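You operate a simulated robot arm through the tools that you are given. There is no shell and no other tool. Be economical: measure what you need, move in short steps, check, and stop when the job is done.

You run a simulated two-armed robot. Do the job below in one go: nothing can be reset, and whatever is moved stays where it is left.

JOB
Take the striped towel from the sorting shelf and hang it over the black rail.

It is judged by the outcome, as a careful person would: the job done as asked, and still so three seconds after it is handed in. It fails if anything else is knocked over, pushed out of place, dropped, spilled or broken. Flat cloth is picked up by pressing the open fingertips on it (5 to 10 N) and closing them slowly along it; thin cloth reads only 2 to 8 mm in the jaws.

ROBOT AND FRAMES
Two 7-joint arms with two-finger parallel grippers on one trunk, on a base that drives. Base frame: it is fixed to the floor where the robot stands at the start and does not move with it; the origin is under the middle of the robot, x ahead of it, y to its left, z up. Readings come in cm, degrees, newtons and seconds.
The left shoulder is at the start at [5, 17.7, 112.9], the right one opposite. Payload 3.43 kg a hand.
Tool frame (each hand has its own): the origin (TCP) lies between the finger pads and is the grasp point; the fingertips stand 3.4 cm ahead of it; z points along the fingers, y is the line along which they close. The gripper opens to 12.8 cm. The fingers are 2.4 cm wide and 1.2 cm thick; the gripper's body (4.8 by 13 cm) begins 9.6 cm behind the TCP.
Orientation is that of the tool frame in the base frame, as [roll, pitch, yaw] about the fixed x, y, z axes, in that order (R = Rz(yaw) Ry(pitch) Rx(roll)). With the fingers straight down and closing along the base's y, the tool's x points along the base's -x, its y along +y and its z along -z.

CONTROLS
- The arms move only by the tool apply_moves. It takes "left_motion", "right_motion" or both (then of equal length, played together; a hand with none holds still); each is a list of rows, each a list of 3 entries, a list of its own where there are three numbers: the turn, a rotation vector about the base's x, y, z in units of 5 degrees (1.0 is 5 degrees), then the shift along the base's x, y, z in units of 20 mm (1.0 is 20 mm), then the gripper command, from -1 (fully open) to 1 (shut), values between in proportion. In form: [[[rx, ry, rz], [dx, dy, dz], fingers], ...]. A call has 1 to 20 rows; each row shifts and turns the commanded pose from where the row before left it. A call with a number of a shift or a turn outside -1 to 1 is refused whole. Rows are played at 5 a second. More than 5 cm and 8.6 degrees between two rows, or a gripper value outside its range, and nothing of the call is played. A pose out of reach is approached as far as the arm can. The call stops where the force on the tool passes 40 N (or 10 N more than at its start, if that is more) or the arm is blocked; 0.2 s more then pass. Each finger travels about 10.8 cm/s and halts on what it meets, pressing with about 21 N; the grip force reading is that of the motor and also rises with nothing between the fingers. The clock runs only during rows and for 0.2 s after the last one: add rows that do not move to give the fingers time. It gives the time, the measured TCP pose, the force on the tool (base axes), the opening and the grip force at its end, in the units of the frame above (readings bear some noise), with the torque about the TCP (base axes, N m) and any sound that the robot's microphone picked up.
- Cameras (640 x 400 px; columns grow to the right, rows downward): "scene" is now at [14.92, 1.36, 127.96]; the picture's right is [0.16, -0.99, 0.00], its down [-0.67, -0.11, -0.73] and it looks along [0.72, 0.12, -0.68] (base axes); focal length 275 px, centre (320, 200). "left" rides on the left gripper at [7.6, 1.1, -16] in its tool frame; the picture's right is [-0.15, 0.99, 0.00], its down [-0.88, -0.13, -0.46] and it looks along [-0.45, -0.07, 0.89] (tool axes); focal length 234 px, centre (320, 200). "right" rides on the right gripper at [7.6, -1.1, -16] in its tool frame; the picture's right is [0.15, 0.99, 0.00], its down [-0.88, 0.13, -0.46] and it looks along [-0.45, 0.07, 0.89] (tool axes); focal length 234 px, centre (320, 200). There is no depth. A picture from a camera that has moved, and an enlarged one, comes with that camera's place and axes in the base frame and with its lens.
- snapshot(camera): a new picture of that camera. No time passes.
- slide_trunk(by): slides the trunk up (or, below 0, down) by that many cm; the arms and the scene camera ride with it, the base frame stays. It gives what a move gives, with no picture.
- steer(legs): drives the robot by 1 to 6 legs, each [ahead, turn to the left] in cm and degrees, along the robot's own axes; the way and the turn of a leg run together, so that a leg with both is an arc; at most 150 cm and 180 degrees a leg. The arms and the cameras ride along, it lands a little off, and it stops where it bumps. It gives what a move gives.
- turn_head(pan, tilt): turns the head with the scene camera to pan (to the left, within 80 degrees either way) and tilt (down, from -29 to 69), counted from straight ahead of the robot. It gives what a move gives.
- enlarge(camera, box): a new picture of the part [left, top, right, bottom] of that camera's present view, enlarged. No time passes.
- job_done(): hands the job in; it is judged then, once.

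Work in short steps. Places have to be worked out from the pictures, the camera data and where the tool is seen: move nearer, look again, correct. Check each grasp and each placing, and mend what went wrong. You have 120 turns and 88 pictures in all, those below and enlarged ones among them. Open the grippers and draw the arms clear of the work before you hand the job in, unless the task says otherwise; then end with one line.

The tools are called after "Request:" by a JSON object that holds its "op" and its "data". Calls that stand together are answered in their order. apply_moves: Moves the arms, as the interface text tells. Its arguments: {"type":"object","properties":{"left_motion":{"type":"array","items":{"type":"array"}},"right_motion":{"type":"array","items":{"type":"array"}}},"required":[]} The other tools are called the same way: slide_trunk (by) slides the trunk up or down; steer (legs) drives the base; turn_head (pan, tilt) turns the head that bears the scene camera; snapshot (camera) takes a picture; enlarge (camera, box) takes an enlarged picture of a part of a camera's view; job_done () hands the job in.

At the start:

```text
clock: 0.0
left_position: [46.63, 20.8, 101.92]
left_ee_rot: [180.0, 0.0, -179.9]
left_ft_force: [-0.2, 0.4, -0.1]
left_wrist_torque: [-0.01, 0.03, 0.01]
left_width: 12.81
left_grasp_force: 0.0
right_position: [48.02, -14.92, 103.69]
right_ee_rot: [179.9, -0.1, 180.0]
right_ft_force: [0.1, 0.6, 0.5]
right_wrist_torque: [0.01, 0.05, -0.05]
right_width: 12.81
right_grasp_force: 0.0
trunk travel left (down, up): [-30.0, 10.1]
robot x, y, heading: [0.0, -0.28, 0.1]
head pan, tilt: [9.3, 43.1]
```

scene: 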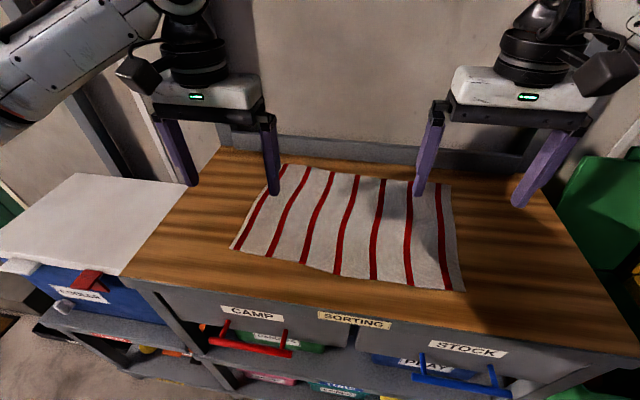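
right: 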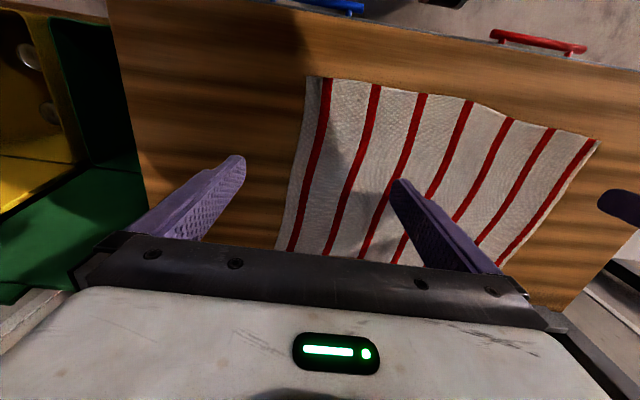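
left: 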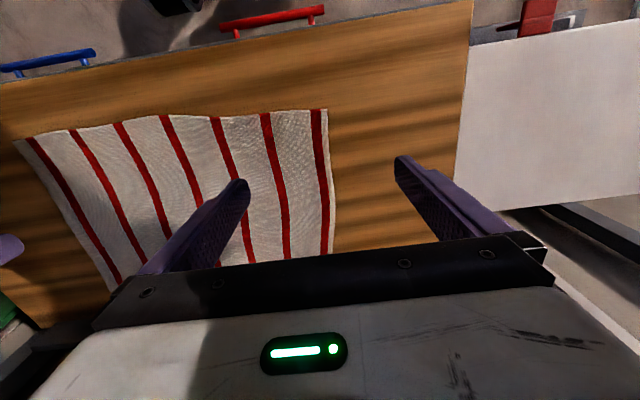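

The striped towel lies flat on the bench ahead; the black rail is not in view, so I look around with the head.

Request:
{"op": "turn_head", "data": {"pan": 75, "tilt": 25}}

Request:
{"op": "snapshot", "data": {"camera": "scene"}}

Request:
{"op": "turn_head", "data": {"pan": -70, "tilt": 25}}

Request:
{"op": "snapshot", "data": {"camera": "scene"}}

Request:
{"op": "turn_head", "data": {"pan": 0, "tilt": 10}}

Request:
{"op": "snapshot", "data": {"camera": "scene"}}

```text
clock: 1.4
left_position: [46.54, 20.73, 101.84]
left_ee_rot: [180.0, 0.2, -179.8]
left_ft_force: [0.0, -0.9, -0.7]
left_wrist_torque: [0.02, 0.0, -0.03]
left_width: 12.77
left_grasp_force: 0.0
right_position: [47.87, -15.01, 103.74]
right_ee_rot: [180.0, 0.0, -179.9]
right_ft_force: [0.6, -0.7, 0.3]
right_wrist_torque: [-0.02, 0.01, -0.01]
right_width: 12.76
right_grasp_force: 0.0
trunk travel left (down, up): [-30.0, 10.1]
robot x, y, heading: [0.07, -0.2, 0.1]
head pan, tilt: [75.0, 25.0]
```

```text
84 pictures are left
camera scene: at [9.14, 8.92, 130.74], right [0.97, -0.26, 0.0], down [-0.11, -0.41, -0.91], along [0.24, 0.88, -0.42], focal length 275 px, centre (320, 200)
```

scene: 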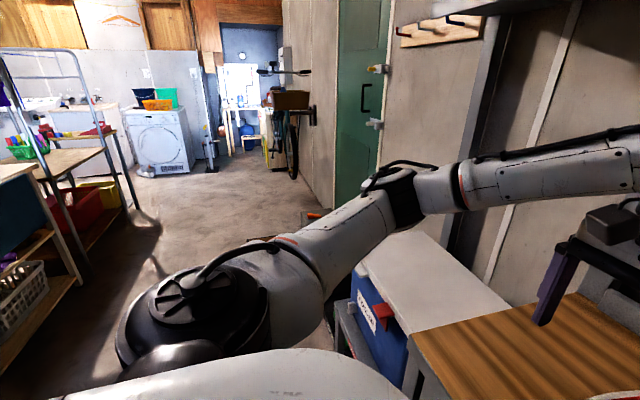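

```text
clock: 3.6
left_position: [46.63, 20.81, 101.89]
left_ee_rot: [-180.0, 0.0, -179.9]
left_ft_force: [0.1, -0.2, -0.5]
left_wrist_torque: [0.0, 0.02, 0.03]
left_width: 12.78
left_grasp_force: 0.1
right_position: [47.98, -15.08, 103.74]
right_ee_rot: [180.0, 0.0, 179.9]
right_ft_force: [-0.9, 0.5, 0.2]
right_wrist_torque: [-0.01, -0.01, -0.01]
right_width: 12.81
right_grasp_force: 0.0
trunk travel left (down, up): [-30.0, 10.1]
robot x, y, heading: [-0.05, -0.14, -0.2]
head pan, tilt: [-70.0, 25.0]
```

```text
83 pictures are left
camera scene: at [9.91, -8.64, 130.74], right [-0.94, -0.34, 0.0], down [-0.14, 0.4, -0.91], along [0.31, -0.85, -0.42], focal length 275 px, centre (320, 200)
```

scene: 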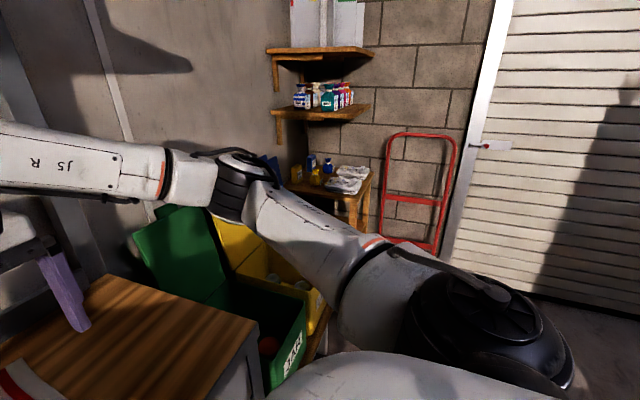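

```text
clock: 5.1
left_position: [46.53, 20.78, 101.84]
left_ee_rot: [-179.9, 0.0, -179.8]
left_ft_force: [0.3, -0.6, 0.1]
left_wrist_torque: [0.0, 0.02, 0.0]
left_width: 12.78
left_grasp_force: 0.1
right_position: [47.92, -15.04, 103.72]
right_ee_rot: [179.9, 0.1, -180.0]
right_ft_force: [0.1, -0.1, -0.2]
right_wrist_torque: [0.01, 0.0, -0.01]
right_width: 12.82
right_grasp_force: 0.0
trunk travel left (down, up): [-30.0, 10.1]
robot x, y, heading: [0.06, 0.21, 0.1]
head pan, tilt: [0.0, 10.0]
```

```text
82 pictures are left
camera scene: at [16.05, 0.01, 133.17], right [0.0, -1.0, 0.0], down [-0.17, 0.0, -0.98], along [0.98, 0.0, -0.17], focal length 275 px, centre (320, 200)
```

scene: 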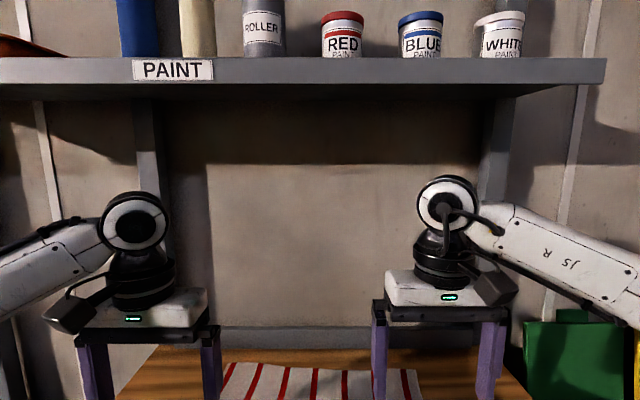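

No black rail yet; something dark stands far left near the laundry corner. I enlarge there.

Request:
{"op": "turn_head", "data": {"pan": 80, "tilt": 10}}

Request:
{"op": "enlarge", "data": {"camera": "scene", "box": [160, 40, 400, 190]}}

Request:
{"op": "snapshot", "data": {"camera": "scene"}}

```text
clock: 6.6
left_position: [46.56, 20.74, 101.8]
left_ee_rot: [179.9, 0.0, -179.8]
left_ft_force: [0.1, 1.0, 0.4]
left_wrist_torque: [0.0, 0.0, 0.01]
left_width: 12.78
left_grasp_force: 0.2
right_position: [47.91, -14.97, 103.6]
right_ee_rot: [-180.0, 0.0, 179.9]
right_ft_force: [-0.1, 0.6, -0.1]
right_wrist_torque: [0.02, 0.03, 0.0]
right_width: 12.78
right_grasp_force: 0.0
trunk travel left (down, up): [-30.0, 10.1]
robot x, y, heading: [0.11, -0.2, -0.2]
head pan, tilt: [80.0, 10.0]
```

```text
2.67 times, centred on (280, 115) of scene
camera zoom: at [8.37, 9.18, 133.17], right [0.98, -0.17, 0.0], down [-0.03, -0.17, -0.98], along [0.17, 0.97, -0.17], focal length 732 px, centre (427, 427)
```

zoom: 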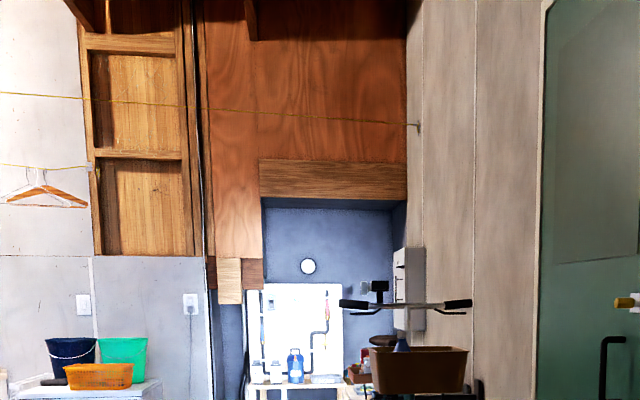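

```text
80 pictures are left
camera scene: at [8.37, 9.18, 133.17], right [0.98, -0.17, 0.0], down [-0.03, -0.17, -0.98], along [0.17, 0.97, -0.17], focal length 275 px, centre (320, 200)
```

scene: 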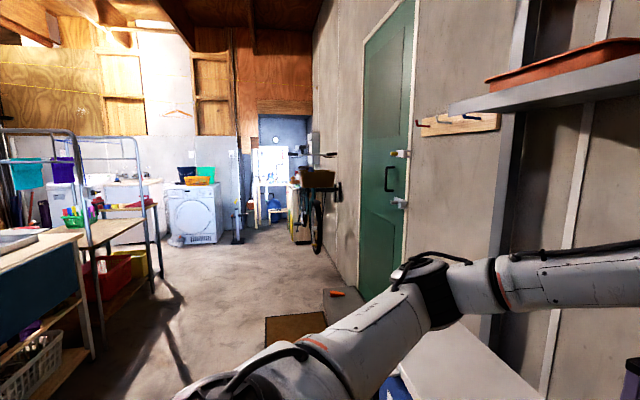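

That is a bicycle's handlebar, with racks further left and behind. I back off slightly and turn to see what is behind.

Request:
{"op": "steer", "data": {"legs": [[-25, 0], [0, 90]]}}

Request:
{"op": "turn_head", "data": {"pan": 35, "tilt": 15}}

Request:
{"op": "snapshot", "data": {"camera": "scene"}}

Request:
{"op": "turn_head", "data": {"pan": 80, "tilt": 15}}

Request:
{"op": "snapshot", "data": {"camera": "scene"}}

```text
clock: 12.2
left_position: [-46.15, 46.41, 101.85]
left_ee_rot: [180.0, 0.1, -89.6]
left_ft_force: [0.8, 0.1, 0.3]
left_wrist_torque: [0.0, 0.03, 0.02]
left_width: 12.81
left_grasp_force: 0.0
right_position: [-10.5, 47.97, 103.6]
right_ee_rot: [-179.9, 0.0, -89.7]
right_ft_force: [-0.2, -0.5, -1.0]
right_wrist_torque: [0.04, 0.01, 0.03]
right_width: 12.8
right_grasp_force: 0.1
trunk travel left (down, up): [-30.0, 10.1]
robot x, y, heading: [-24.96, -0.1, 90.2]
head pan, tilt: [80.0, 10.0]
```

```text
clock: 13.4
left_position: [-46.24, 46.37, 101.86]
left_ee_rot: [180.0, -0.1, -89.5]
left_ft_force: [-0.3, 0.5, 0.4]
left_wrist_torque: [-0.01, 0.03, -0.03]
left_width: 12.82
left_grasp_force: 0.1
right_position: [-10.5, 48.03, 103.59]
right_ee_rot: [-179.9, 0.0, -89.7]
right_ft_force: [0.0, 0.7, -0.3]
right_wrist_torque: [-0.01, 0.0, 0.01]
right_width: 12.79
right_grasp_force: 0.0
trunk travel left (down, up): [-30.0, 10.1]
robot x, y, heading: [-24.97, -0.29, 90.2]
head pan, tilt: [35.0, 15.0]
```

```text
79 pictures are left
camera scene: at [-30.93, 14.62, 132.36], right [0.82, 0.58, 0.0], down [0.15, -0.21, -0.97], along [-0.56, 0.79, -0.26], focal length 275 px, centre (320, 200)
```

scene: 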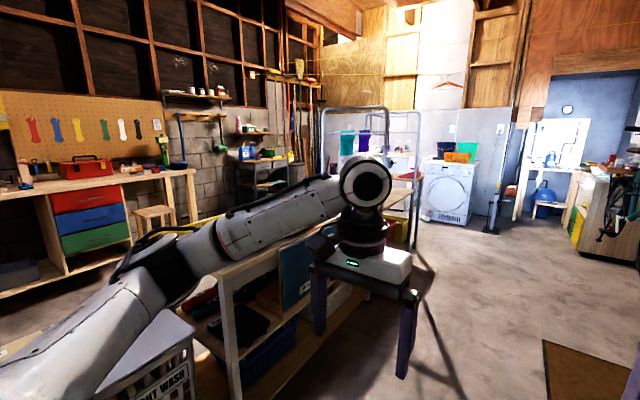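

```text
clock: 14.5
left_position: [-46.28, 46.39, 102.07]
left_ee_rot: [-180.0, 0.0, -89.7]
left_ft_force: [0.9, 0.5, 0.0]
left_wrist_torque: [-0.02, 0.0, -0.03]
left_width: 12.82
left_grasp_force: 0.0
right_position: [-10.65, 47.99, 103.63]
right_ee_rot: [-179.9, 0.0, -89.7]
right_ft_force: [-0.8, -0.5, 0.1]
right_wrist_torque: [0.0, 0.01, 0.03]
right_width: 12.81
right_grasp_force: 0.1
trunk travel left (down, up): [-30.0, 10.1]
robot x, y, heading: [-25.35, -0.03, 90.2]
head pan, tilt: [80.0, 15.0]
```

```text
78 pictures are left
camera scene: at [-34.73, 8.58, 132.36], right [0.17, 0.99, 0.0], down [0.26, -0.04, -0.97], along [-0.95, 0.16, -0.26], focal length 275 px, centre (320, 200)
```

scene: 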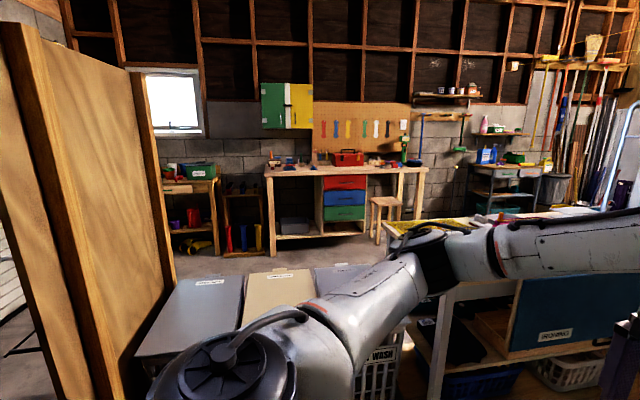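

Two arch racks stand beyond the laundry table. I look at them enlarged.

Request:
{"op": "turn_head", "data": {"pan": 20, "tilt": 15}}

Request:
{"op": "enlarge", "data": {"camera": "scene", "box": [180, 80, 420, 230]}}

Request:
{"op": "snapshot", "data": {"camera": "scene"}}

Request:
{"op": "turn_head", "data": {"pan": 60, "tilt": 45}}

Request:
{"op": "snapshot", "data": {"camera": "scene"}}

```text
clock: 15.8
left_position: [-46.24, 46.43, 101.88]
left_ee_rot: [-180.0, 0.0, -89.6]
left_ft_force: [0.5, -0.6, 0.4]
left_wrist_torque: [0.03, -0.02, -0.02]
left_width: 12.8
left_grasp_force: 0.1
right_position: [-10.59, 47.99, 103.65]
right_ee_rot: [-180.0, -0.1, -89.7]
right_ft_force: [-0.7, 0.5, -0.8]
right_wrist_torque: [0.01, -0.03, 0.02]
right_width: 12.82
right_grasp_force: 0.0
trunk travel left (down, up): [-30.0, 10.1]
robot x, y, heading: [-25.18, -0.11, 90.1]
head pan, tilt: [20.0, 15.0]
```

```text
2.67 times, centred on (300, 155) of scene
camera zoom: at [-28.77, 15.76, 132.36], right [0.94, 0.35, 0.0], down [0.09, -0.24, -0.97], along [-0.34, 0.91, -0.26], focal length 732 px, centre (373, 320)
```

zoom: 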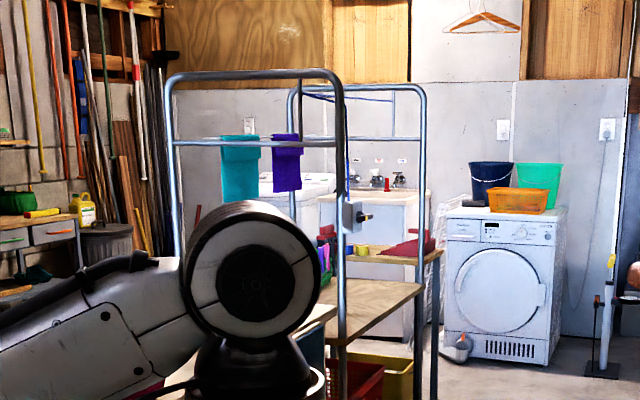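

```text
76 pictures are left
camera scene: at [-28.77, 15.76, 132.36], right [0.94, 0.35, 0.0], down [0.09, -0.24, -0.97], along [-0.34, 0.91, -0.26], focal length 275 px, centre (320, 200)
```

scene: 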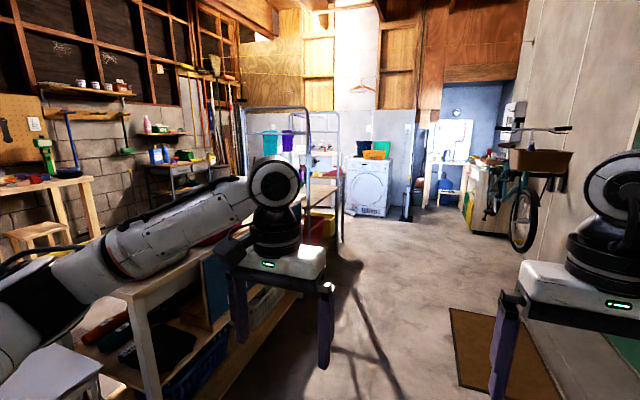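

```text
clock: 16.9
left_position: [-46.3, 46.48, 101.79]
left_ee_rot: [-180.0, 0.1, -89.6]
left_ft_force: [0.4, 0.4, -0.2]
left_wrist_torque: [-0.03, -0.01, 0.03]
left_width: 12.79
left_grasp_force: 0.0
right_position: [-10.54, 48.02, 103.68]
right_ee_rot: [180.0, -0.1, -89.7]
right_ft_force: [-0.5, -0.9, 0.5]
right_wrist_torque: [0.01, 0.02, -0.02]
right_width: 12.81
right_grasp_force: 0.0
trunk travel left (down, up): [-30.0, 10.1]
robot x, y, heading: [-25.21, 0.05, 90.4]
head pan, tilt: [60.0, 45.0]
```

```text
75 pictures are left
camera scene: at [-32.59, 11.04, 127.68], right [0.5, 0.87, 0.0], down [0.61, -0.35, -0.71], along [-0.61, 0.35, -0.71], focal length 275 px, centre (320, 200)
```

scene: 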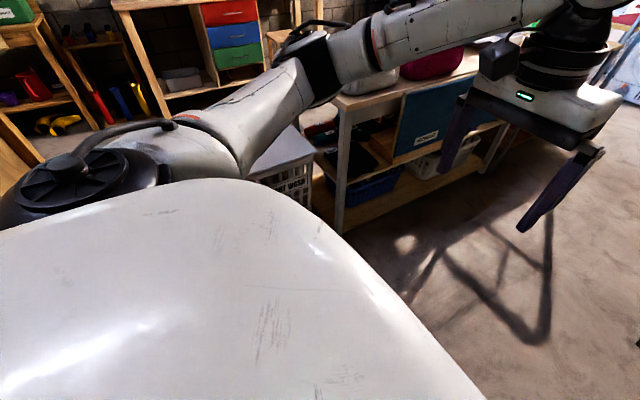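

The racks are around (-115, 310), and the aisle is clear. I drive along it to see the rest of the room.

Request:
{"op": "steer", "data": {"legs": [[140, 0]]}}

Request:
{"op": "turn_head", "data": {"pan": 30, "tilt": 10}}

Request:
{"op": "snapshot", "data": {"camera": "scene"}}

Request:
{"op": "turn_head", "data": {"pan": 80, "tilt": 15}}

Request:
{"op": "snapshot", "data": {"camera": "scene"}}

Request:
{"op": "turn_head", "data": {"pan": -70, "tilt": 15}}

Request:
{"op": "snapshot", "data": {"camera": "scene"}}

```text
clock: 23.9
left_position: [-47.97, 186.94, 101.93]
left_ee_rot: [179.9, 0.0, -89.1]
left_ft_force: [-0.5, 0.3, -0.3]
left_wrist_torque: [-0.02, -0.02, 0.01]
left_width: 12.8
left_grasp_force: 0.2
right_position: [-12.13, 188.77, 103.6]
right_ee_rot: [-179.9, 0.0, -89.2]
right_ft_force: [0.1, 0.4, 0.0]
right_wrist_torque: [0.02, 0.0, 0.02]
right_width: 12.81
right_grasp_force: 0.0
trunk travel left (down, up): [-30.0, 10.1]
robot x, y, heading: [-26.54, 140.69, 90.9]
head pan, tilt: [60.0, 45.0]
```

```text
clock: 24.9
left_position: [-48.03, 186.84, 101.88]
left_ee_rot: [-180.0, 0.0, -89.1]
left_ft_force: [-1.0, -0.2, 0.5]
left_wrist_torque: [-0.03, 0.05, 0.0]
left_width: 12.8
left_grasp_force: 0.1
right_position: [-12.26, 188.75, 103.68]
right_ee_rot: [-179.9, 0.0, -89.2]
right_ft_force: [-0.2, -0.6, 0.0]
right_wrist_torque: [0.02, -0.01, -0.01]
right_width: 12.81
right_grasp_force: 0.1
trunk travel left (down, up): [-30.0, 10.1]
robot x, y, heading: [-26.9, 140.5, 90.6]
head pan, tilt: [30.0, 10.0]
```

```text
74 pictures are left
camera scene: at [-31.71, 155.56, 133.17], right [0.86, 0.51, 0.0], down [0.09, -0.15, -0.98], along [-0.5, 0.85, -0.17], focal length 275 px, centre (320, 200)
```

scene: 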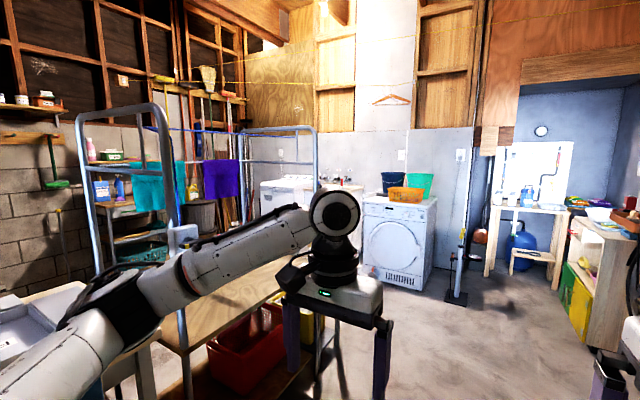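

```text
clock: 26.1
left_position: [-48.03, 186.85, 102.01]
left_ee_rot: [-180.0, 0.0, -89.2]
left_ft_force: [0.3, 0.3, 0.2]
left_wrist_torque: [-0.03, 0.0, 0.0]
left_width: 12.81
left_grasp_force: 0.1
right_position: [-12.3, 188.72, 103.65]
right_ee_rot: [180.0, -0.1, -89.2]
right_ft_force: [0.1, 0.0, 0.2]
right_wrist_torque: [0.01, -0.03, 0.03]
right_width: 12.79
right_grasp_force: 0.0
trunk travel left (down, up): [-30.0, 10.1]
robot x, y, heading: [-26.46, 140.1, 90.8]
head pan, tilt: [80.0, 15.0]
```

```text
73 pictures are left
camera scene: at [-36.17, 149.08, 132.36], right [0.16, 0.99, 0.0], down [0.26, -0.04, -0.97], along [-0.95, 0.16, -0.26], focal length 275 px, centre (320, 200)
```

scene: 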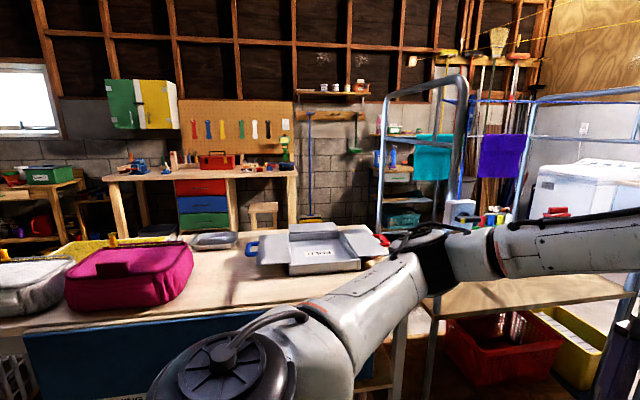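

```text
clock: 28.4
left_position: [-48.07, 186.75, 101.91]
left_ee_rot: [-180.0, 0.1, -89.1]
left_ft_force: [0.4, 0.1, -0.1]
left_wrist_torque: [0.02, -0.02, 0.0]
left_width: 12.77
left_grasp_force: 0.0
right_position: [-12.3, 188.75, 103.64]
right_ee_rot: [-180.0, 0.1, -89.3]
right_ft_force: [0.0, -0.4, 0.1]
right_wrist_torque: [0.03, -0.02, 0.0]
right_width: 12.77
right_grasp_force: 0.0
trunk travel left (down, up): [-30.0, 10.1]
robot x, y, heading: [-26.29, 140.52, 90.7]
head pan, tilt: [-70.0, 15.0]
```

```text
72 pictures are left
camera scene: at [-18.22, 150.9, 132.36], right [0.36, -0.93, 0.0], down [-0.24, -0.09, -0.97], along [0.9, 0.34, -0.26], focal length 275 px, centre (320, 200)
```

scene: 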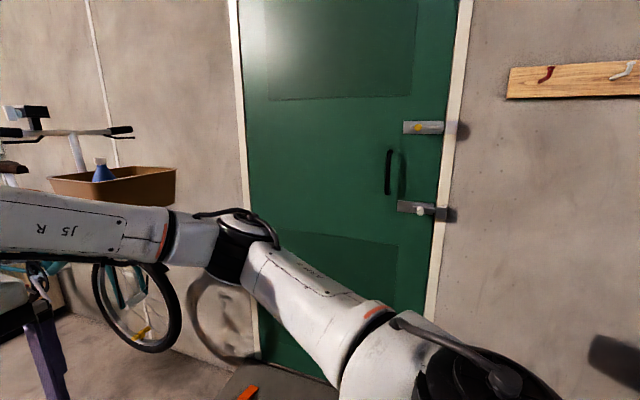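

The rack frame carries cross rails; I enlarge it to find their colours.

Request:
{"op": "turn_head", "data": {"pan": 52, "tilt": 12}}

Request:
{"op": "enlarge", "data": {"camera": "scene", "box": [160, 60, 480, 260]}}

Request:
{"op": "snapshot", "data": {"camera": "scene"}}

```text
clock: 30.4
left_position: [-47.94, 186.75, 101.88]
left_ee_rot: [180.0, 0.0, -89.1]
left_ft_force: [-0.5, 1.3, -0.1]
left_wrist_torque: [0.0, 0.0, -0.02]
left_width: 12.8
left_grasp_force: 0.0
right_position: [-12.45, 188.71, 103.76]
right_ee_rot: [-180.0, 0.0, -89.2]
right_ft_force: [-0.7, -0.1, 0.4]
right_wrist_torque: [-0.02, 0.02, 0.03]
right_width: 12.84
right_grasp_force: 0.0
trunk travel left (down, up): [-30.0, 10.1]
robot x, y, heading: [-26.65, 140.81, 90.8]
head pan, tilt: [52.0, 12.0]
```

```text
2.00 times, centred on (320, 160) of scene
camera zoom: at [-34.37, 153.22, 132.85], right [0.6, 0.8, 0.0], down [0.17, -0.13, -0.98], along [-0.78, 0.59, -0.21], focal length 549 px, centre (320, 280)
```

zoom: 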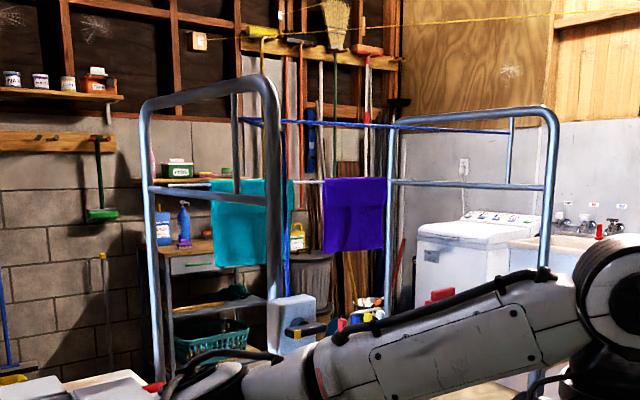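

```text
70 pictures are left
camera scene: at [-34.37, 153.22, 132.85], right [0.6, 0.8, 0.0], down [0.17, -0.13, -0.98], along [-0.78, 0.59, -0.21], focal length 275 px, centre (320, 200)
```

scene: 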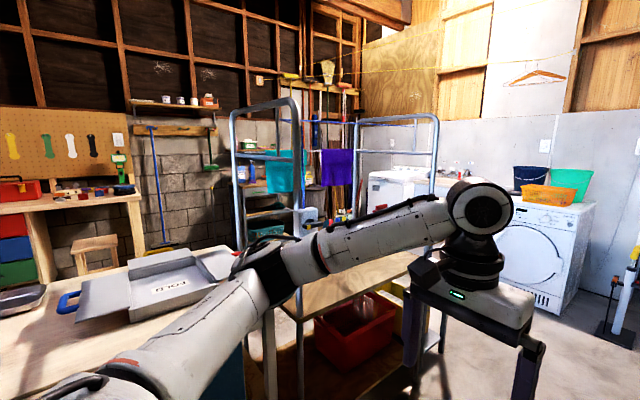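

The rack has a blue and a white rail but I see no black one. I turn around to see the bench front and the -y side of the room.

Request:
{"op": "steer", "data": {"legs": [[0, 170]]}}

Request:
{"op": "turn_head", "data": {"pan": 40, "tilt": 20}}

Request:
{"op": "snapshot", "data": {"camera": "scene"}}

Request:
{"op": "turn_head", "data": {"pan": -20, "tilt": 20}}

Request:
{"op": "snapshot", "data": {"camera": "scene"}}

Request:
{"op": "turn_head", "data": {"pan": -70, "tilt": 20}}

Request:
{"op": "snapshot", "data": {"camera": "scene"}}

```text
clock: 37.8
left_position: [-13.66, 91.3, 101.92]
left_ee_rot: [-180.0, 0.0, 80.7]
left_ft_force: [-0.1, 0.0, 0.0]
left_wrist_torque: [0.04, -0.01, -0.02]
left_width: 12.77
left_grasp_force: 0.1
right_position: [-49.17, 95.74, 103.54]
right_ee_rot: [179.9, 0.1, 80.7]
right_ft_force: [-0.5, -0.2, -0.3]
right_wrist_torque: [0.02, 0.0, 0.01]
right_width: 12.83
right_grasp_force: 0.1
trunk travel left (down, up): [-30.0, 10.1]
robot x, y, heading: [-26.53, 140.4, -99.0]
head pan, tilt: [52.0, 12.0]
```

```text
clock: 38.5
left_position: [-13.74, 91.18, 101.92]
left_ee_rot: [-180.0, 0.0, 80.8]
left_ft_force: [0.7, 0.4, 0.1]
left_wrist_torque: [0.0, -0.01, -0.01]
left_width: 12.81
left_grasp_force: 0.2
right_position: [-49.23, 95.6, 103.58]
right_ee_rot: [180.0, 0.0, 80.7]
right_ft_force: [0.7, 0.1, -0.7]
right_wrist_torque: [0.02, 0.02, -0.02]
right_width: 12.79
right_grasp_force: 0.0
trunk travel left (down, up): [-30.0, 10.1]
robot x, y, heading: [-26.99, 140.57, -99.3]
head pan, tilt: [40.0, 20.0]
```

```text
69 pictures are left
camera scene: at [-23.23, 125.66, 131.55], right [-0.86, -0.51, 0.0], down [-0.17, 0.29, -0.94], along [0.48, -0.81, -0.34], focal length 275 px, centre (320, 200)
```

scene: 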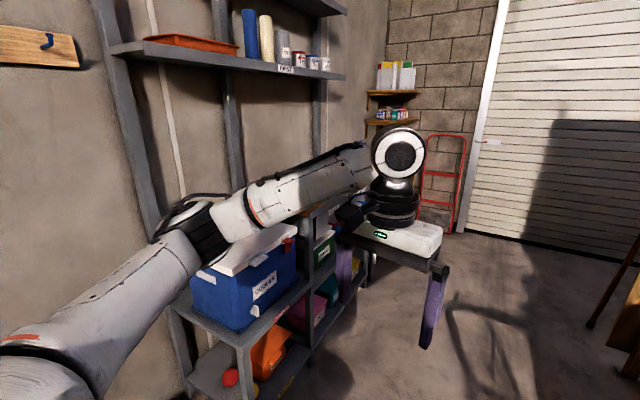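

```text
clock: 39.8
left_position: [-13.71, 91.21, 101.87]
left_ee_rot: [-180.0, -0.2, 80.7]
left_ft_force: [-0.2, -0.2, -0.7]
left_wrist_torque: [0.01, 0.0, -0.01]
left_width: 12.82
left_grasp_force: 0.0
right_position: [-49.16, 95.6, 103.62]
right_ee_rot: [180.0, -0.1, 80.7]
right_ft_force: [-1.0, -1.0, -0.7]
right_wrist_torque: [0.0, -0.01, 0.0]
right_width: 12.82
right_grasp_force: 0.1
trunk travel left (down, up): [-30.0, 10.1]
robot x, y, heading: [-26.37, 140.59, -99.3]
head pan, tilt: [-20.0, 20.0]
```

```text
68 pictures are left
camera scene: at [-32.54, 125.55, 131.55], right [-0.87, 0.49, 0.0], down [0.17, 0.3, -0.94], along [-0.46, -0.82, -0.34], focal length 275 px, centre (320, 200)
```

scene: 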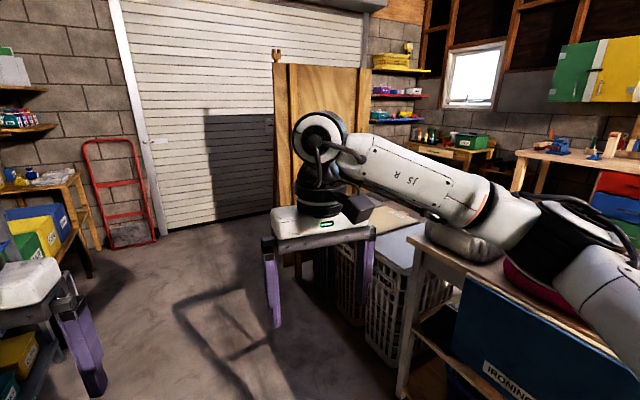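

```text
clock: 41.0
left_position: [-13.7, 91.27, 101.96]
left_ee_rot: [180.0, 0.1, 80.7]
left_ft_force: [0.2, -0.2, 0.6]
left_wrist_torque: [0.0, 0.0, 0.02]
left_width: 12.8
left_grasp_force: 0.0
right_position: [-49.04, 95.62, 103.64]
right_ee_rot: [179.9, 0.1, 80.6]
right_ft_force: [-0.3, -0.5, 0.7]
right_wrist_torque: [0.01, 0.01, 0.01]
right_width: 12.8
right_grasp_force: 0.0
trunk travel left (down, up): [-30.0, 10.1]
robot x, y, heading: [-26.42, 140.21, -99.5]
head pan, tilt: [-70.0, 20.0]
```

```text
67 pictures are left
camera scene: at [-37.14, 131.94, 131.55], right [-0.19, 0.98, 0.0], down [0.34, 0.06, -0.94], along [-0.92, -0.17, -0.34], focal length 275 px, centre (320, 200)
```

scene: 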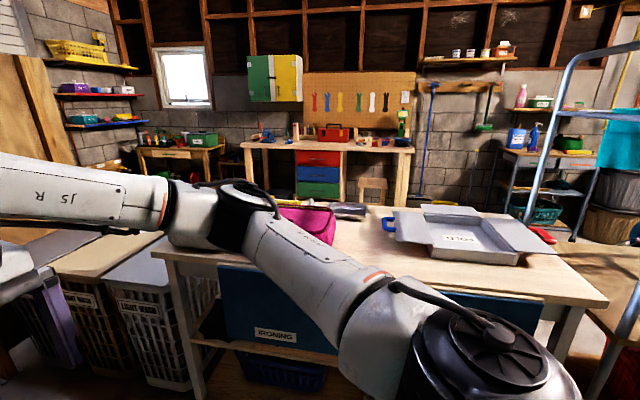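

Still no black rail; I go nearer the rack to inspect all of its rails.

Request:
{"op": "steer", "data": {"legs": [[0, -171], [90, 0], [0, 60]]}}

Request:
{"op": "turn_head", "data": {"pan": 0, "tilt": 10}}

Request:
{"op": "snapshot", "data": {"camera": "scene"}}

Request:
{"op": "turn_head", "data": {"pan": 50, "tilt": 15}}

Request:
{"op": "snapshot", "data": {"camera": "scene"}}

```text
clock: 55.4
left_position: [-75.58, 237.57, 101.82]
left_ee_rot: [180.0, -0.1, -31.1]
left_ft_force: [0.1, 0.6, -0.2]
left_wrist_torque: [0.0, 0.02, -0.01]
left_width: 12.81
left_grasp_force: 0.1
right_position: [-58.26, 268.85, 103.64]
right_ee_rot: [-180.0, 0.0, -31.2]
right_ft_force: [-0.7, -0.7, -0.4]
right_wrist_torque: [-0.01, 0.02, -0.03]
right_width: 12.79
right_grasp_force: 0.1
trunk travel left (down, up): [-30.0, 10.1]
robot x, y, heading: [-25.26, 231.2, 148.8]
head pan, tilt: [-70.0, 20.0]
```

```text
clock: 56.8
left_position: [-75.55, 237.6, 101.93]
left_ee_rot: [-180.0, 0.0, -31.1]
left_ft_force: [-0.6, -0.1, 0.0]
left_wrist_torque: [0.02, 0.02, 0.02]
left_width: 12.77
left_grasp_force: 0.2
right_position: [-58.21, 268.92, 103.68]
right_ee_rot: [-180.0, 0.0, -31.3]
right_ft_force: [0.8, 0.1, -0.2]
right_wrist_torque: [-0.01, -0.03, 0.01]
right_width: 12.82
right_grasp_force: 0.0
trunk travel left (down, up): [-30.0, 10.1]
robot x, y, heading: [-25.28, 231.36, 148.9]
head pan, tilt: [0.0, 10.0]
```

```text
66 pictures are left
camera scene: at [-39.19, 239.74, 133.17], right [0.52, 0.86, 0.0], down [0.15, -0.09, -0.98], along [-0.84, 0.51, -0.17], focal length 275 px, centre (320, 200)
```

scene: 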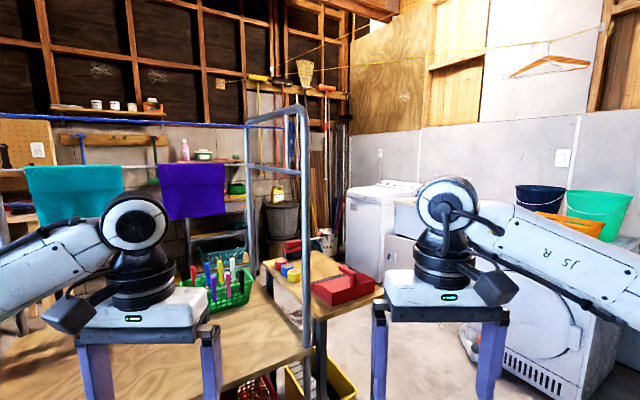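

```text
clock: 58.0
left_position: [-75.59, 237.69, 101.94]
left_ee_rot: [-180.0, -0.1, -31.1]
left_ft_force: [-0.9, -0.4, -0.1]
left_wrist_torque: [0.0, 0.01, 0.01]
left_width: 12.77
left_grasp_force: 0.2
right_position: [-58.26, 268.97, 103.64]
right_ee_rot: [179.9, 0.0, -31.2]
right_ft_force: [0.3, -0.1, 0.2]
right_wrist_torque: [0.01, 0.01, 0.0]
right_width: 12.81
right_grasp_force: 0.0
trunk travel left (down, up): [-30.0, 10.1]
robot x, y, heading: [-25.14, 231.02, 148.4]
head pan, tilt: [50.0, 15.0]
```

```text
65 pictures are left
camera scene: at [-40.08, 231.92, 132.36], right [-0.32, 0.95, 0.0], down [0.24, 0.08, -0.97], along [-0.91, -0.31, -0.26], focal length 275 px, centre (320, 200)
```

scene: 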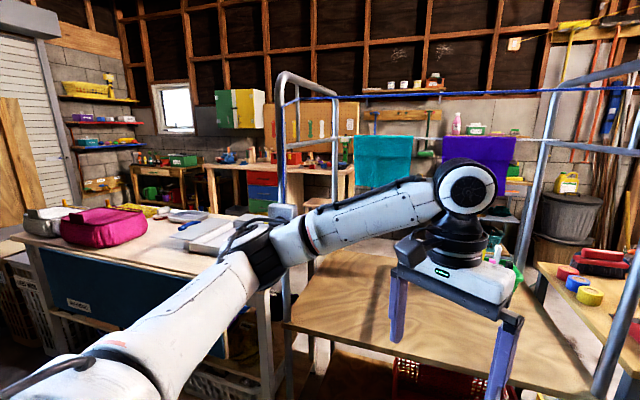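

The rack frames a drying table. I enlarge to check each rail's colour.

Request:
{"op": "enlarge", "data": {"camera": "scene", "box": [240, 60, 640, 310]}}

Request:
{"op": "turn_head", "data": {"pan": 30, "tilt": 0}}

Request:
{"op": "enlarge", "data": {"camera": "scene", "box": [120, 100, 520, 350]}}

```text
1.60 times, centred on (440, 185) of scene
camera zoom: at [-40.08, 231.92, 132.36], right [-0.32, 0.95, 0.0], down [0.24, 0.08, -0.97], along [-0.91, -0.31, -0.26], focal length 440 px, centre (128, 224)
```

zoom: 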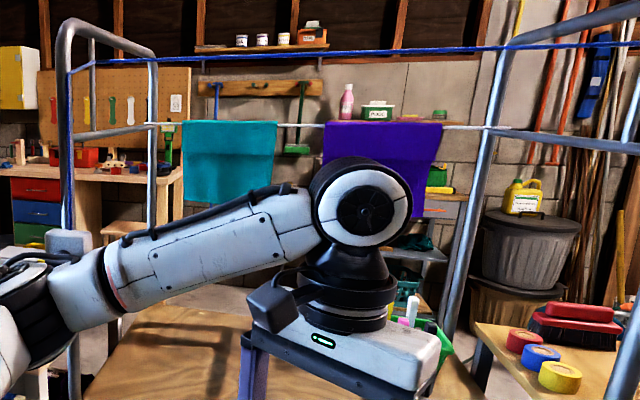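

```text
clock: 58.9
left_position: [-75.59, 237.65, 101.9]
left_ee_rot: [180.0, 0.0, -31.1]
left_ft_force: [1.2, -0.4, -0.7]
left_wrist_torque: [0.0, 0.04, -0.02]
left_width: 12.77
left_grasp_force: 0.0
right_position: [-58.25, 268.96, 103.69]
right_ee_rot: [179.9, 0.0, -31.2]
right_ft_force: [-0.7, 0.2, -0.1]
right_wrist_torque: [0.02, -0.01, 0.01]
right_width: 12.82
right_grasp_force: 0.1
trunk travel left (down, up): [-30.0, 10.1]
robot x, y, heading: [-25.11, 231.38, 149.1]
head pan, tilt: [30.0, 0.0]
```

```text
1.60 times, centred on (320, 225) of scene
camera zoom: at [-40.24, 235.11, 134.77], right [0.02, 1.0, 0.0], down [0.0, 0.0, -1.0], along [-1.0, 0.02, 0.0], focal length 440 px, centre (320, 160)
```

zoom: 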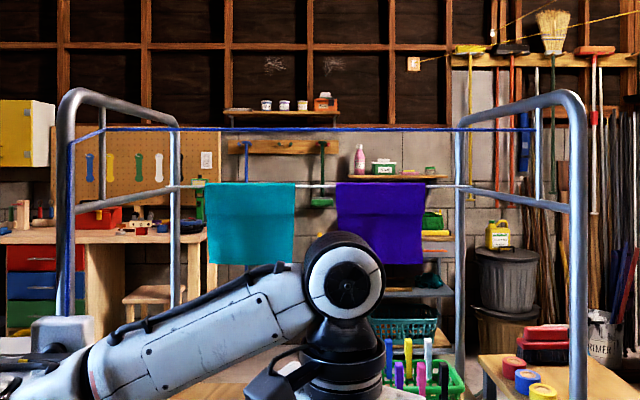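

No black rail on this rack (a grey one, plus a blue clothes line). I look at the laundry/alcove end of the room.

Request:
{"op": "turn_head", "data": {"pan": -50, "tilt": 12}}

Request:
{"op": "snapshot", "data": {"camera": "scene"}}

Request:
{"op": "turn_head", "data": {"pan": -80, "tilt": 20}}

Request:
{"op": "snapshot", "data": {"camera": "scene"}}

```text
clock: 60.4
left_position: [-75.55, 237.62, 101.78]
left_ee_rot: [179.9, 0.0, -31.2]
left_ft_force: [0.3, 0.2, 0.3]
left_wrist_torque: [-0.06, -0.02, -0.02]
left_width: 12.81
left_grasp_force: 0.0
right_position: [-58.34, 268.89, 103.59]
right_ee_rot: [-179.9, 0.0, -31.2]
right_ft_force: [-0.3, -0.9, 0.0]
right_wrist_torque: [0.02, 0.0, -0.01]
right_width: 12.77
right_grasp_force: 0.0
trunk travel left (down, up): [-30.0, 10.1]
robot x, y, heading: [-25.04, 231.14, 148.5]
head pan, tilt: [-50.0, 12.0]
```

```text
62 pictures are left
camera scene: at [-32.67, 244.14, 132.85], right [0.99, 0.15, 0.0], down [0.03, -0.21, -0.98], along [-0.15, 0.97, -0.21], focal length 275 px, centre (320, 200)
```

scene: 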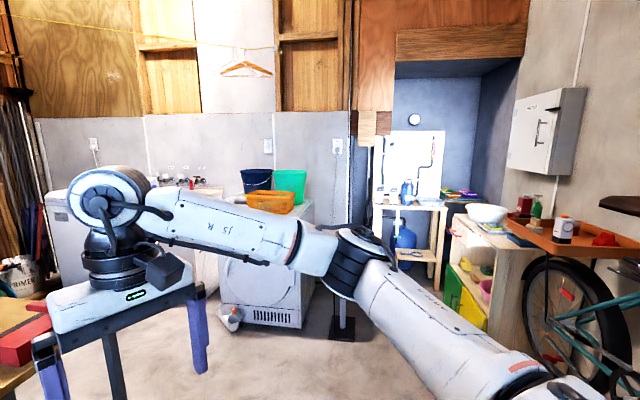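

```text
clock: 61.3
left_position: [-75.46, 237.66, 101.99]
left_ee_rot: [180.0, 0.0, -31.1]
left_ft_force: [-0.1, -0.2, -0.6]
left_wrist_torque: [-0.01, 0.0, -0.04]
left_width: 12.81
left_grasp_force: 0.1
right_position: [-58.27, 268.93, 103.68]
right_ee_rot: [180.0, 0.0, -31.2]
right_ft_force: [0.4, -0.9, -0.2]
right_wrist_torque: [0.0, -0.01, -0.02]
right_width: 12.79
right_grasp_force: 0.0
trunk travel left (down, up): [-30.0, 10.1]
robot x, y, heading: [-24.7, 231.3, 148.9]
head pan, tilt: [-80.0, 20.0]
```

```text
61 pictures are left
camera scene: at [-27.88, 243.61, 131.55], right [0.93, -0.36, 0.0], down [-0.12, -0.32, -0.94], along [0.34, 0.88, -0.34], focal length 275 px, centre (320, 200)
```

scene: 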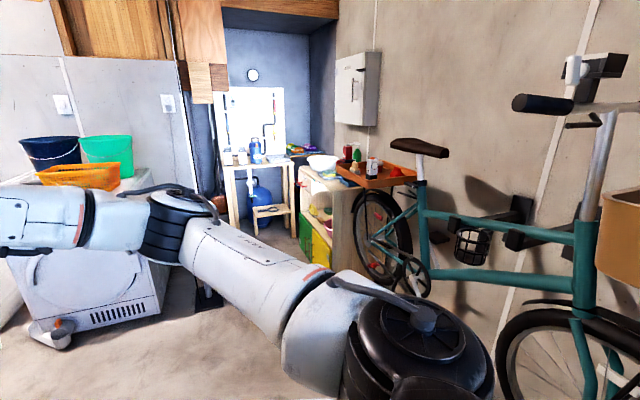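

Nothing there. I look lower at the drying table and laundry table from here.

Request:
{"op": "turn_head", "data": {"pan": 25, "tilt": 45}}

Request:
{"op": "snapshot", "data": {"camera": "scene"}}

Request:
{"op": "turn_head", "data": {"pan": 75, "tilt": 30}}

Request:
{"op": "snapshot", "data": {"camera": "scene"}}

Request:
{"op": "snapshot", "data": {"camera": "left"}}

```text
clock: 63.1
left_position: [-75.59, 237.68, 101.82]
left_ee_rot: [180.0, 0.1, -31.2]
left_ft_force: [0.5, -1.0, -0.2]
left_wrist_torque: [-0.03, -0.02, 0.02]
left_width: 12.81
left_grasp_force: 0.0
right_position: [-58.3, 268.97, 103.54]
right_ee_rot: [180.0, 0.0, -31.3]
right_ft_force: [-0.8, 0.5, -0.7]
right_wrist_torque: [0.04, 0.04, 0.01]
right_width: 12.81
right_grasp_force: 0.1
trunk travel left (down, up): [-30.0, 10.1]
robot x, y, heading: [-25.39, 230.98, 148.9]
head pan, tilt: [25.0, 45.0]
```

```text
60 pictures are left
camera scene: at [-39.32, 235.81, 127.68], right [0.11, 0.99, 0.0], down [0.7, -0.08, -0.71], along [-0.7, 0.08, -0.71], focal length 275 px, centre (320, 200)
```

scene: 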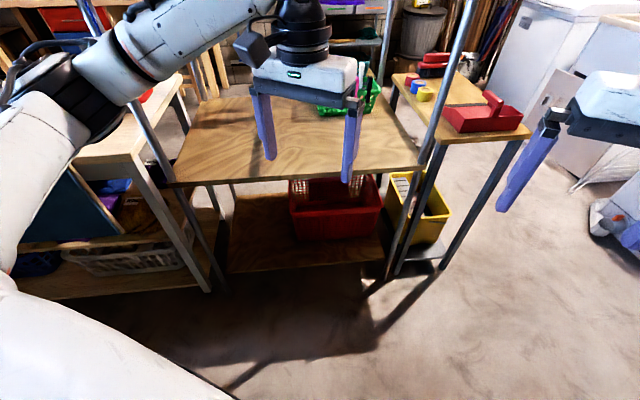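

```text
clock: 64.3
left_position: [-75.55, 237.66, 101.85]
left_ee_rot: [-180.0, 0.1, -31.1]
left_ft_force: [-0.1, 0.3, 0.3]
left_wrist_torque: [-0.01, 0.03, 0.01]
left_width: 12.78
left_grasp_force: 0.1
right_position: [-58.32, 268.88, 103.65]
right_ee_rot: [-180.0, 0.1, -31.2]
right_ft_force: [-0.1, 0.6, 0.2]
right_wrist_torque: [0.0, 0.01, -0.01]
right_width: 12.82
right_grasp_force: 0.0
trunk travel left (down, up): [-30.0, 10.1]
robot x, y, heading: [-24.93, 231.22, 148.7]
head pan, tilt: [75.0, 30.0]
```

```text
59 pictures are left
camera scene: at [-37.77, 228.67, 129.94], right [-0.69, 0.72, 0.0], down [0.36, 0.35, -0.87], along [-0.63, -0.6, -0.5], focal length 275 px, centre (320, 200)
```

scene: 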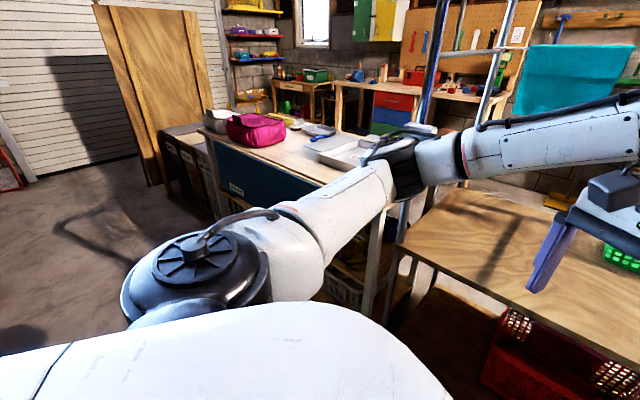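

```text
58 pictures are left
camera left: at [-69.67, 232.7, 117.95], right [-0.64, -0.77, 0.0], down [-0.69, 0.57, 0.46], along [-0.35, 0.29, -0.89], focal length 234 px, centre (320, 200)
```

left: 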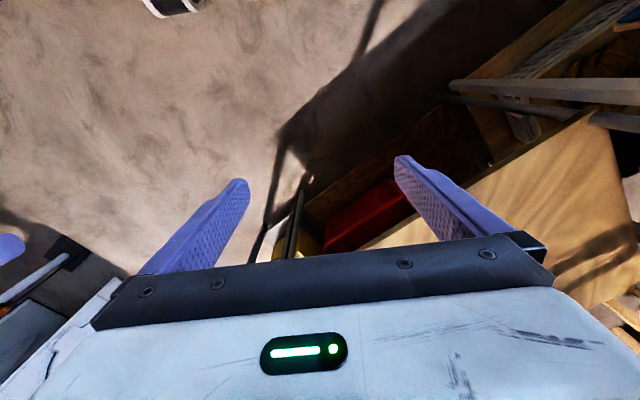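

Not here either. I drive back to see the corner behind the wooden partition, where a black leg was glimpsed.

Request:
{"op": "steer", "data": {"legs": [[0, 121], [130, 0], [120, 0]]}}

Request:
{"op": "turn_head", "data": {"pan": -50, "tilt": 15}}

Request:
{"op": "snapshot", "data": {"camera": "scene"}}

Request:
{"op": "turn_head", "data": {"pan": 10, "tilt": 20}}

Request:
{"op": "snapshot", "data": {"camera": "scene"}}

```text
clock: 81.5
left_position: [-3.74, -63.55, 101.85]
left_ee_rot: [180.0, 0.0, 90.6]
left_ft_force: [0.1, 0.7, 0.3]
left_wrist_torque: [0.02, -0.02, 0.01]
left_width: 12.81
left_grasp_force: 0.0
right_position: [-39.57, -65.3, 103.67]
right_ee_rot: [-179.9, 0.0, 90.7]
right_ft_force: [-0.1, 0.7, -0.7]
right_wrist_torque: [-0.01, 0.01, 0.0]
right_width: 12.78
right_grasp_force: 0.1
trunk travel left (down, up): [-30.0, 10.1]
robot x, y, heading: [-25.0, -17.12, -88.9]
head pan, tilt: [75.0, 30.0]
```

```text
clock: 83.6
left_position: [-3.76, -63.4, 101.96]
left_ee_rot: [-179.9, 0.0, 90.6]
left_ft_force: [0.0, 0.8, -0.7]
left_wrist_torque: [0.02, -0.02, 0.04]
left_width: 12.8
left_grasp_force: 0.0
right_position: [-39.55, -65.31, 103.58]
right_ee_rot: [179.9, 0.0, 90.6]
right_ft_force: [-0.8, -0.4, 0.7]
right_wrist_torque: [0.01, -0.03, 0.02]
right_width: 12.81
right_grasp_force: 0.0
trunk travel left (down, up): [-30.0, 10.1]
robot x, y, heading: [-24.9, -17.22, -89.5]
head pan, tilt: [-50.0, 15.0]
```

```text
57 pictures are left
camera scene: at [-32.29, -30.23, 132.36], right [-0.65, 0.76, 0.0], down [0.2, 0.17, -0.97], along [-0.73, -0.63, -0.26], focal length 275 px, centre (320, 200)
```

scene: 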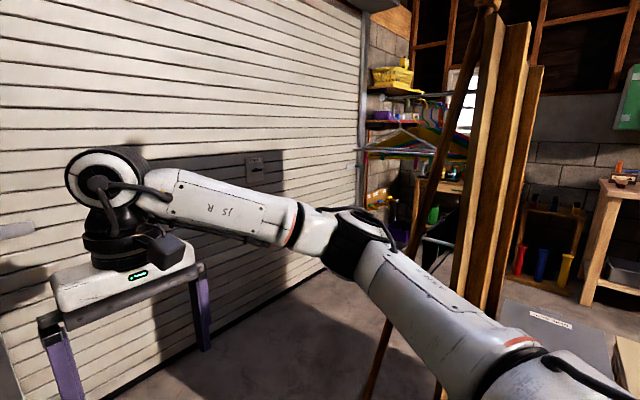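

```text
clock: 84.9
left_position: [-3.8, -63.49, 101.82]
left_ee_rot: [-180.0, 0.0, 90.6]
left_ft_force: [0.5, 0.0, -0.2]
left_wrist_torque: [-0.01, 0.01, -0.01]
left_width: 12.8
left_grasp_force: 0.0
right_position: [-39.61, -65.2, 103.61]
right_ee_rot: [-180.0, 0.0, 90.7]
right_ft_force: [-0.6, -0.2, -0.1]
right_wrist_torque: [0.0, 0.01, -0.04]
right_width: 12.82
right_grasp_force: 0.1
trunk travel left (down, up): [-30.0, 10.1]
robot x, y, heading: [-24.98, -17.2, -89.4]
head pan, tilt: [10.0, 20.0]
```

```text
56 pictures are left
camera scene: at [-23.5, -33.3, 131.55], right [-0.98, -0.18, 0.0], down [-0.06, 0.34, -0.94], along [0.17, -0.92, -0.34], focal length 275 px, centre (320, 200)
```

scene: 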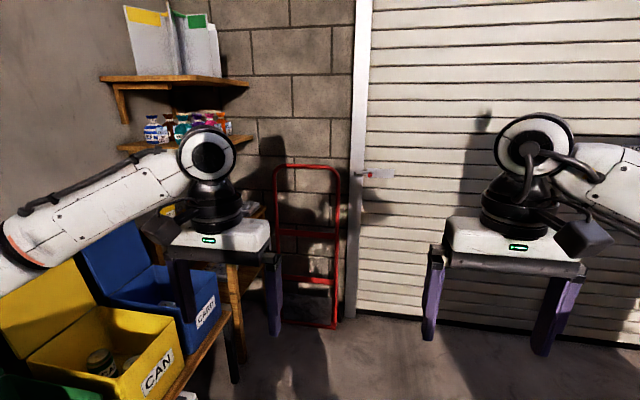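

Behind the partition there is something with hangers on a rail. I enlarge it.

Request:
{"op": "turn_head", "data": {"pan": -50, "tilt": 15}}

Request:
{"op": "enlarge", "data": {"camera": "scene", "box": [340, 60, 580, 210]}}

```text
clock: 86.2
left_position: [-3.8, -63.47, 101.95]
left_ee_rot: [179.9, -0.1, 90.6]
left_ft_force: [-0.8, 0.2, -0.1]
left_wrist_torque: [0.0, 0.0, 0.02]
left_width: 12.81
left_grasp_force: 0.0
right_position: [-39.47, -65.36, 103.6]
right_ee_rot: [179.9, 0.0, 90.6]
right_ft_force: [-0.6, 0.2, -0.3]
right_wrist_torque: [-0.02, 0.04, 0.0]
right_width: 12.8
right_grasp_force: 0.1
trunk travel left (down, up): [-30.0, 10.1]
robot x, y, heading: [-25.02, -17.14, -89.5]
head pan, tilt: [-50.0, 15.0]
```

```text
2.67 times, centred on (460, 135) of scene
camera zoom: at [-32.29, -30.23, 132.36], right [-0.65, 0.76, 0.0], down [0.2, 0.17, -0.97], along [-0.73, -0.63, -0.26], focal length 732 px, centre (-53, 373)
```

zoom: 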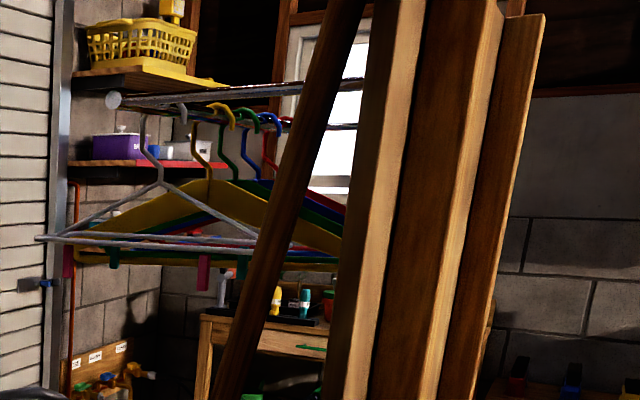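

A hanger rail stands behind the partition. I drive round to look along it.

Request:
{"op": "steer", "data": {"legs": [[0, -15], [80, 0], [0, -60]]}}

Request:
{"op": "turn_head", "data": {"pan": 0, "tilt": 15}}

Request:
{"op": "snapshot", "data": {"camera": "scene"}}

Request:
{"op": "turn_head", "data": {"pan": -35, "tilt": 25}}

Request:
{"op": "snapshot", "data": {"camera": "scene"}}

```text
clock: 94.0
left_position: [-84.06, -126.91, 101.9]
left_ee_rot: [179.9, 0.0, 15.7]
left_ft_force: [-0.9, -0.1, -0.4]
left_wrist_torque: [0.0, 0.02, 0.01]
left_width: 12.82
left_grasp_force: 0.0
right_position: [-95.17, -92.99, 103.67]
right_ee_rot: [-179.9, 0.0, 15.8]
right_ft_force: [-0.2, 0.4, -0.3]
right_wrist_torque: [-0.05, -0.02, 0.04]
right_width: 12.79
right_grasp_force: 0.1
trunk travel left (down, up): [-30.0, 10.1]
robot x, y, heading: [-44.75, -94.44, -164.4]
head pan, tilt: [-50.0, 15.0]
```

```text
clock: 95.1
left_position: [-83.97, -126.95, 101.94]
left_ee_rot: [179.9, 0.1, 15.7]
left_ft_force: [0.5, 0.7, -0.1]
left_wrist_torque: [0.0, -0.01, 0.01]
left_width: 12.8
left_grasp_force: 0.0
right_position: [-95.18, -93.07, 103.54]
right_ee_rot: [180.0, 0.0, 15.6]
right_ft_force: [0.3, -0.3, -1.0]
right_wrist_torque: [0.0, 0.02, 0.03]
right_width: 12.78
right_grasp_force: 0.1
trunk travel left (down, up): [-30.0, 10.1]
robot x, y, heading: [-44.73, -94.45, -164.3]
head pan, tilt: [0.0, 15.0]
```

```text
54 pictures are left
camera scene: at [-60.83, -98.83, 132.36], right [-0.27, 0.96, 0.0], down [0.25, 0.07, -0.97], along [-0.93, -0.26, -0.26], focal length 275 px, centre (320, 200)
```

scene: 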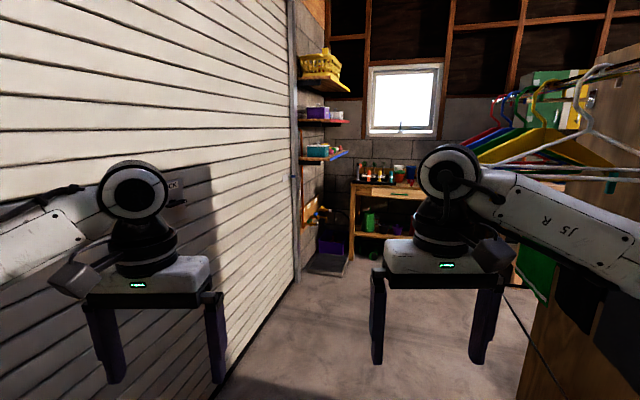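

```text
clock: 96.2
left_position: [-84.06, -127.03, 101.82]
left_ee_rot: [-179.9, 0.0, 15.7]
left_ft_force: [-0.2, 0.3, 0.4]
left_wrist_torque: [0.02, 0.02, 0.02]
left_width: 12.81
left_grasp_force: 0.2
right_position: [-95.08, -92.96, 103.54]
right_ee_rot: [180.0, -0.1, 15.7]
right_ft_force: [-0.1, 1.1, 0.1]
right_wrist_torque: [0.0, -0.02, -0.02]
right_width: 12.78
right_grasp_force: 0.0
trunk travel left (down, up): [-30.0, 10.1]
robot x, y, heading: [-44.97, -94.49, -164.2]
head pan, tilt: [-35.0, 25.0]
```

```text
53 pictures are left
camera scene: at [-60.54, -93.28, 130.74], right [0.33, 0.94, 0.0], down [0.4, -0.14, -0.91], along [-0.86, 0.3, -0.42], focal length 275 px, centre (320, 200)
```

scene: 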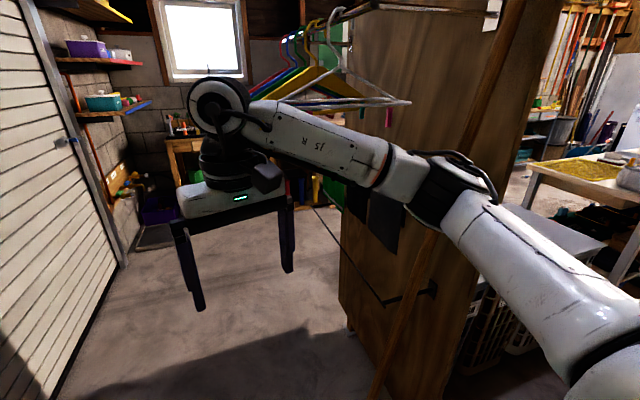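

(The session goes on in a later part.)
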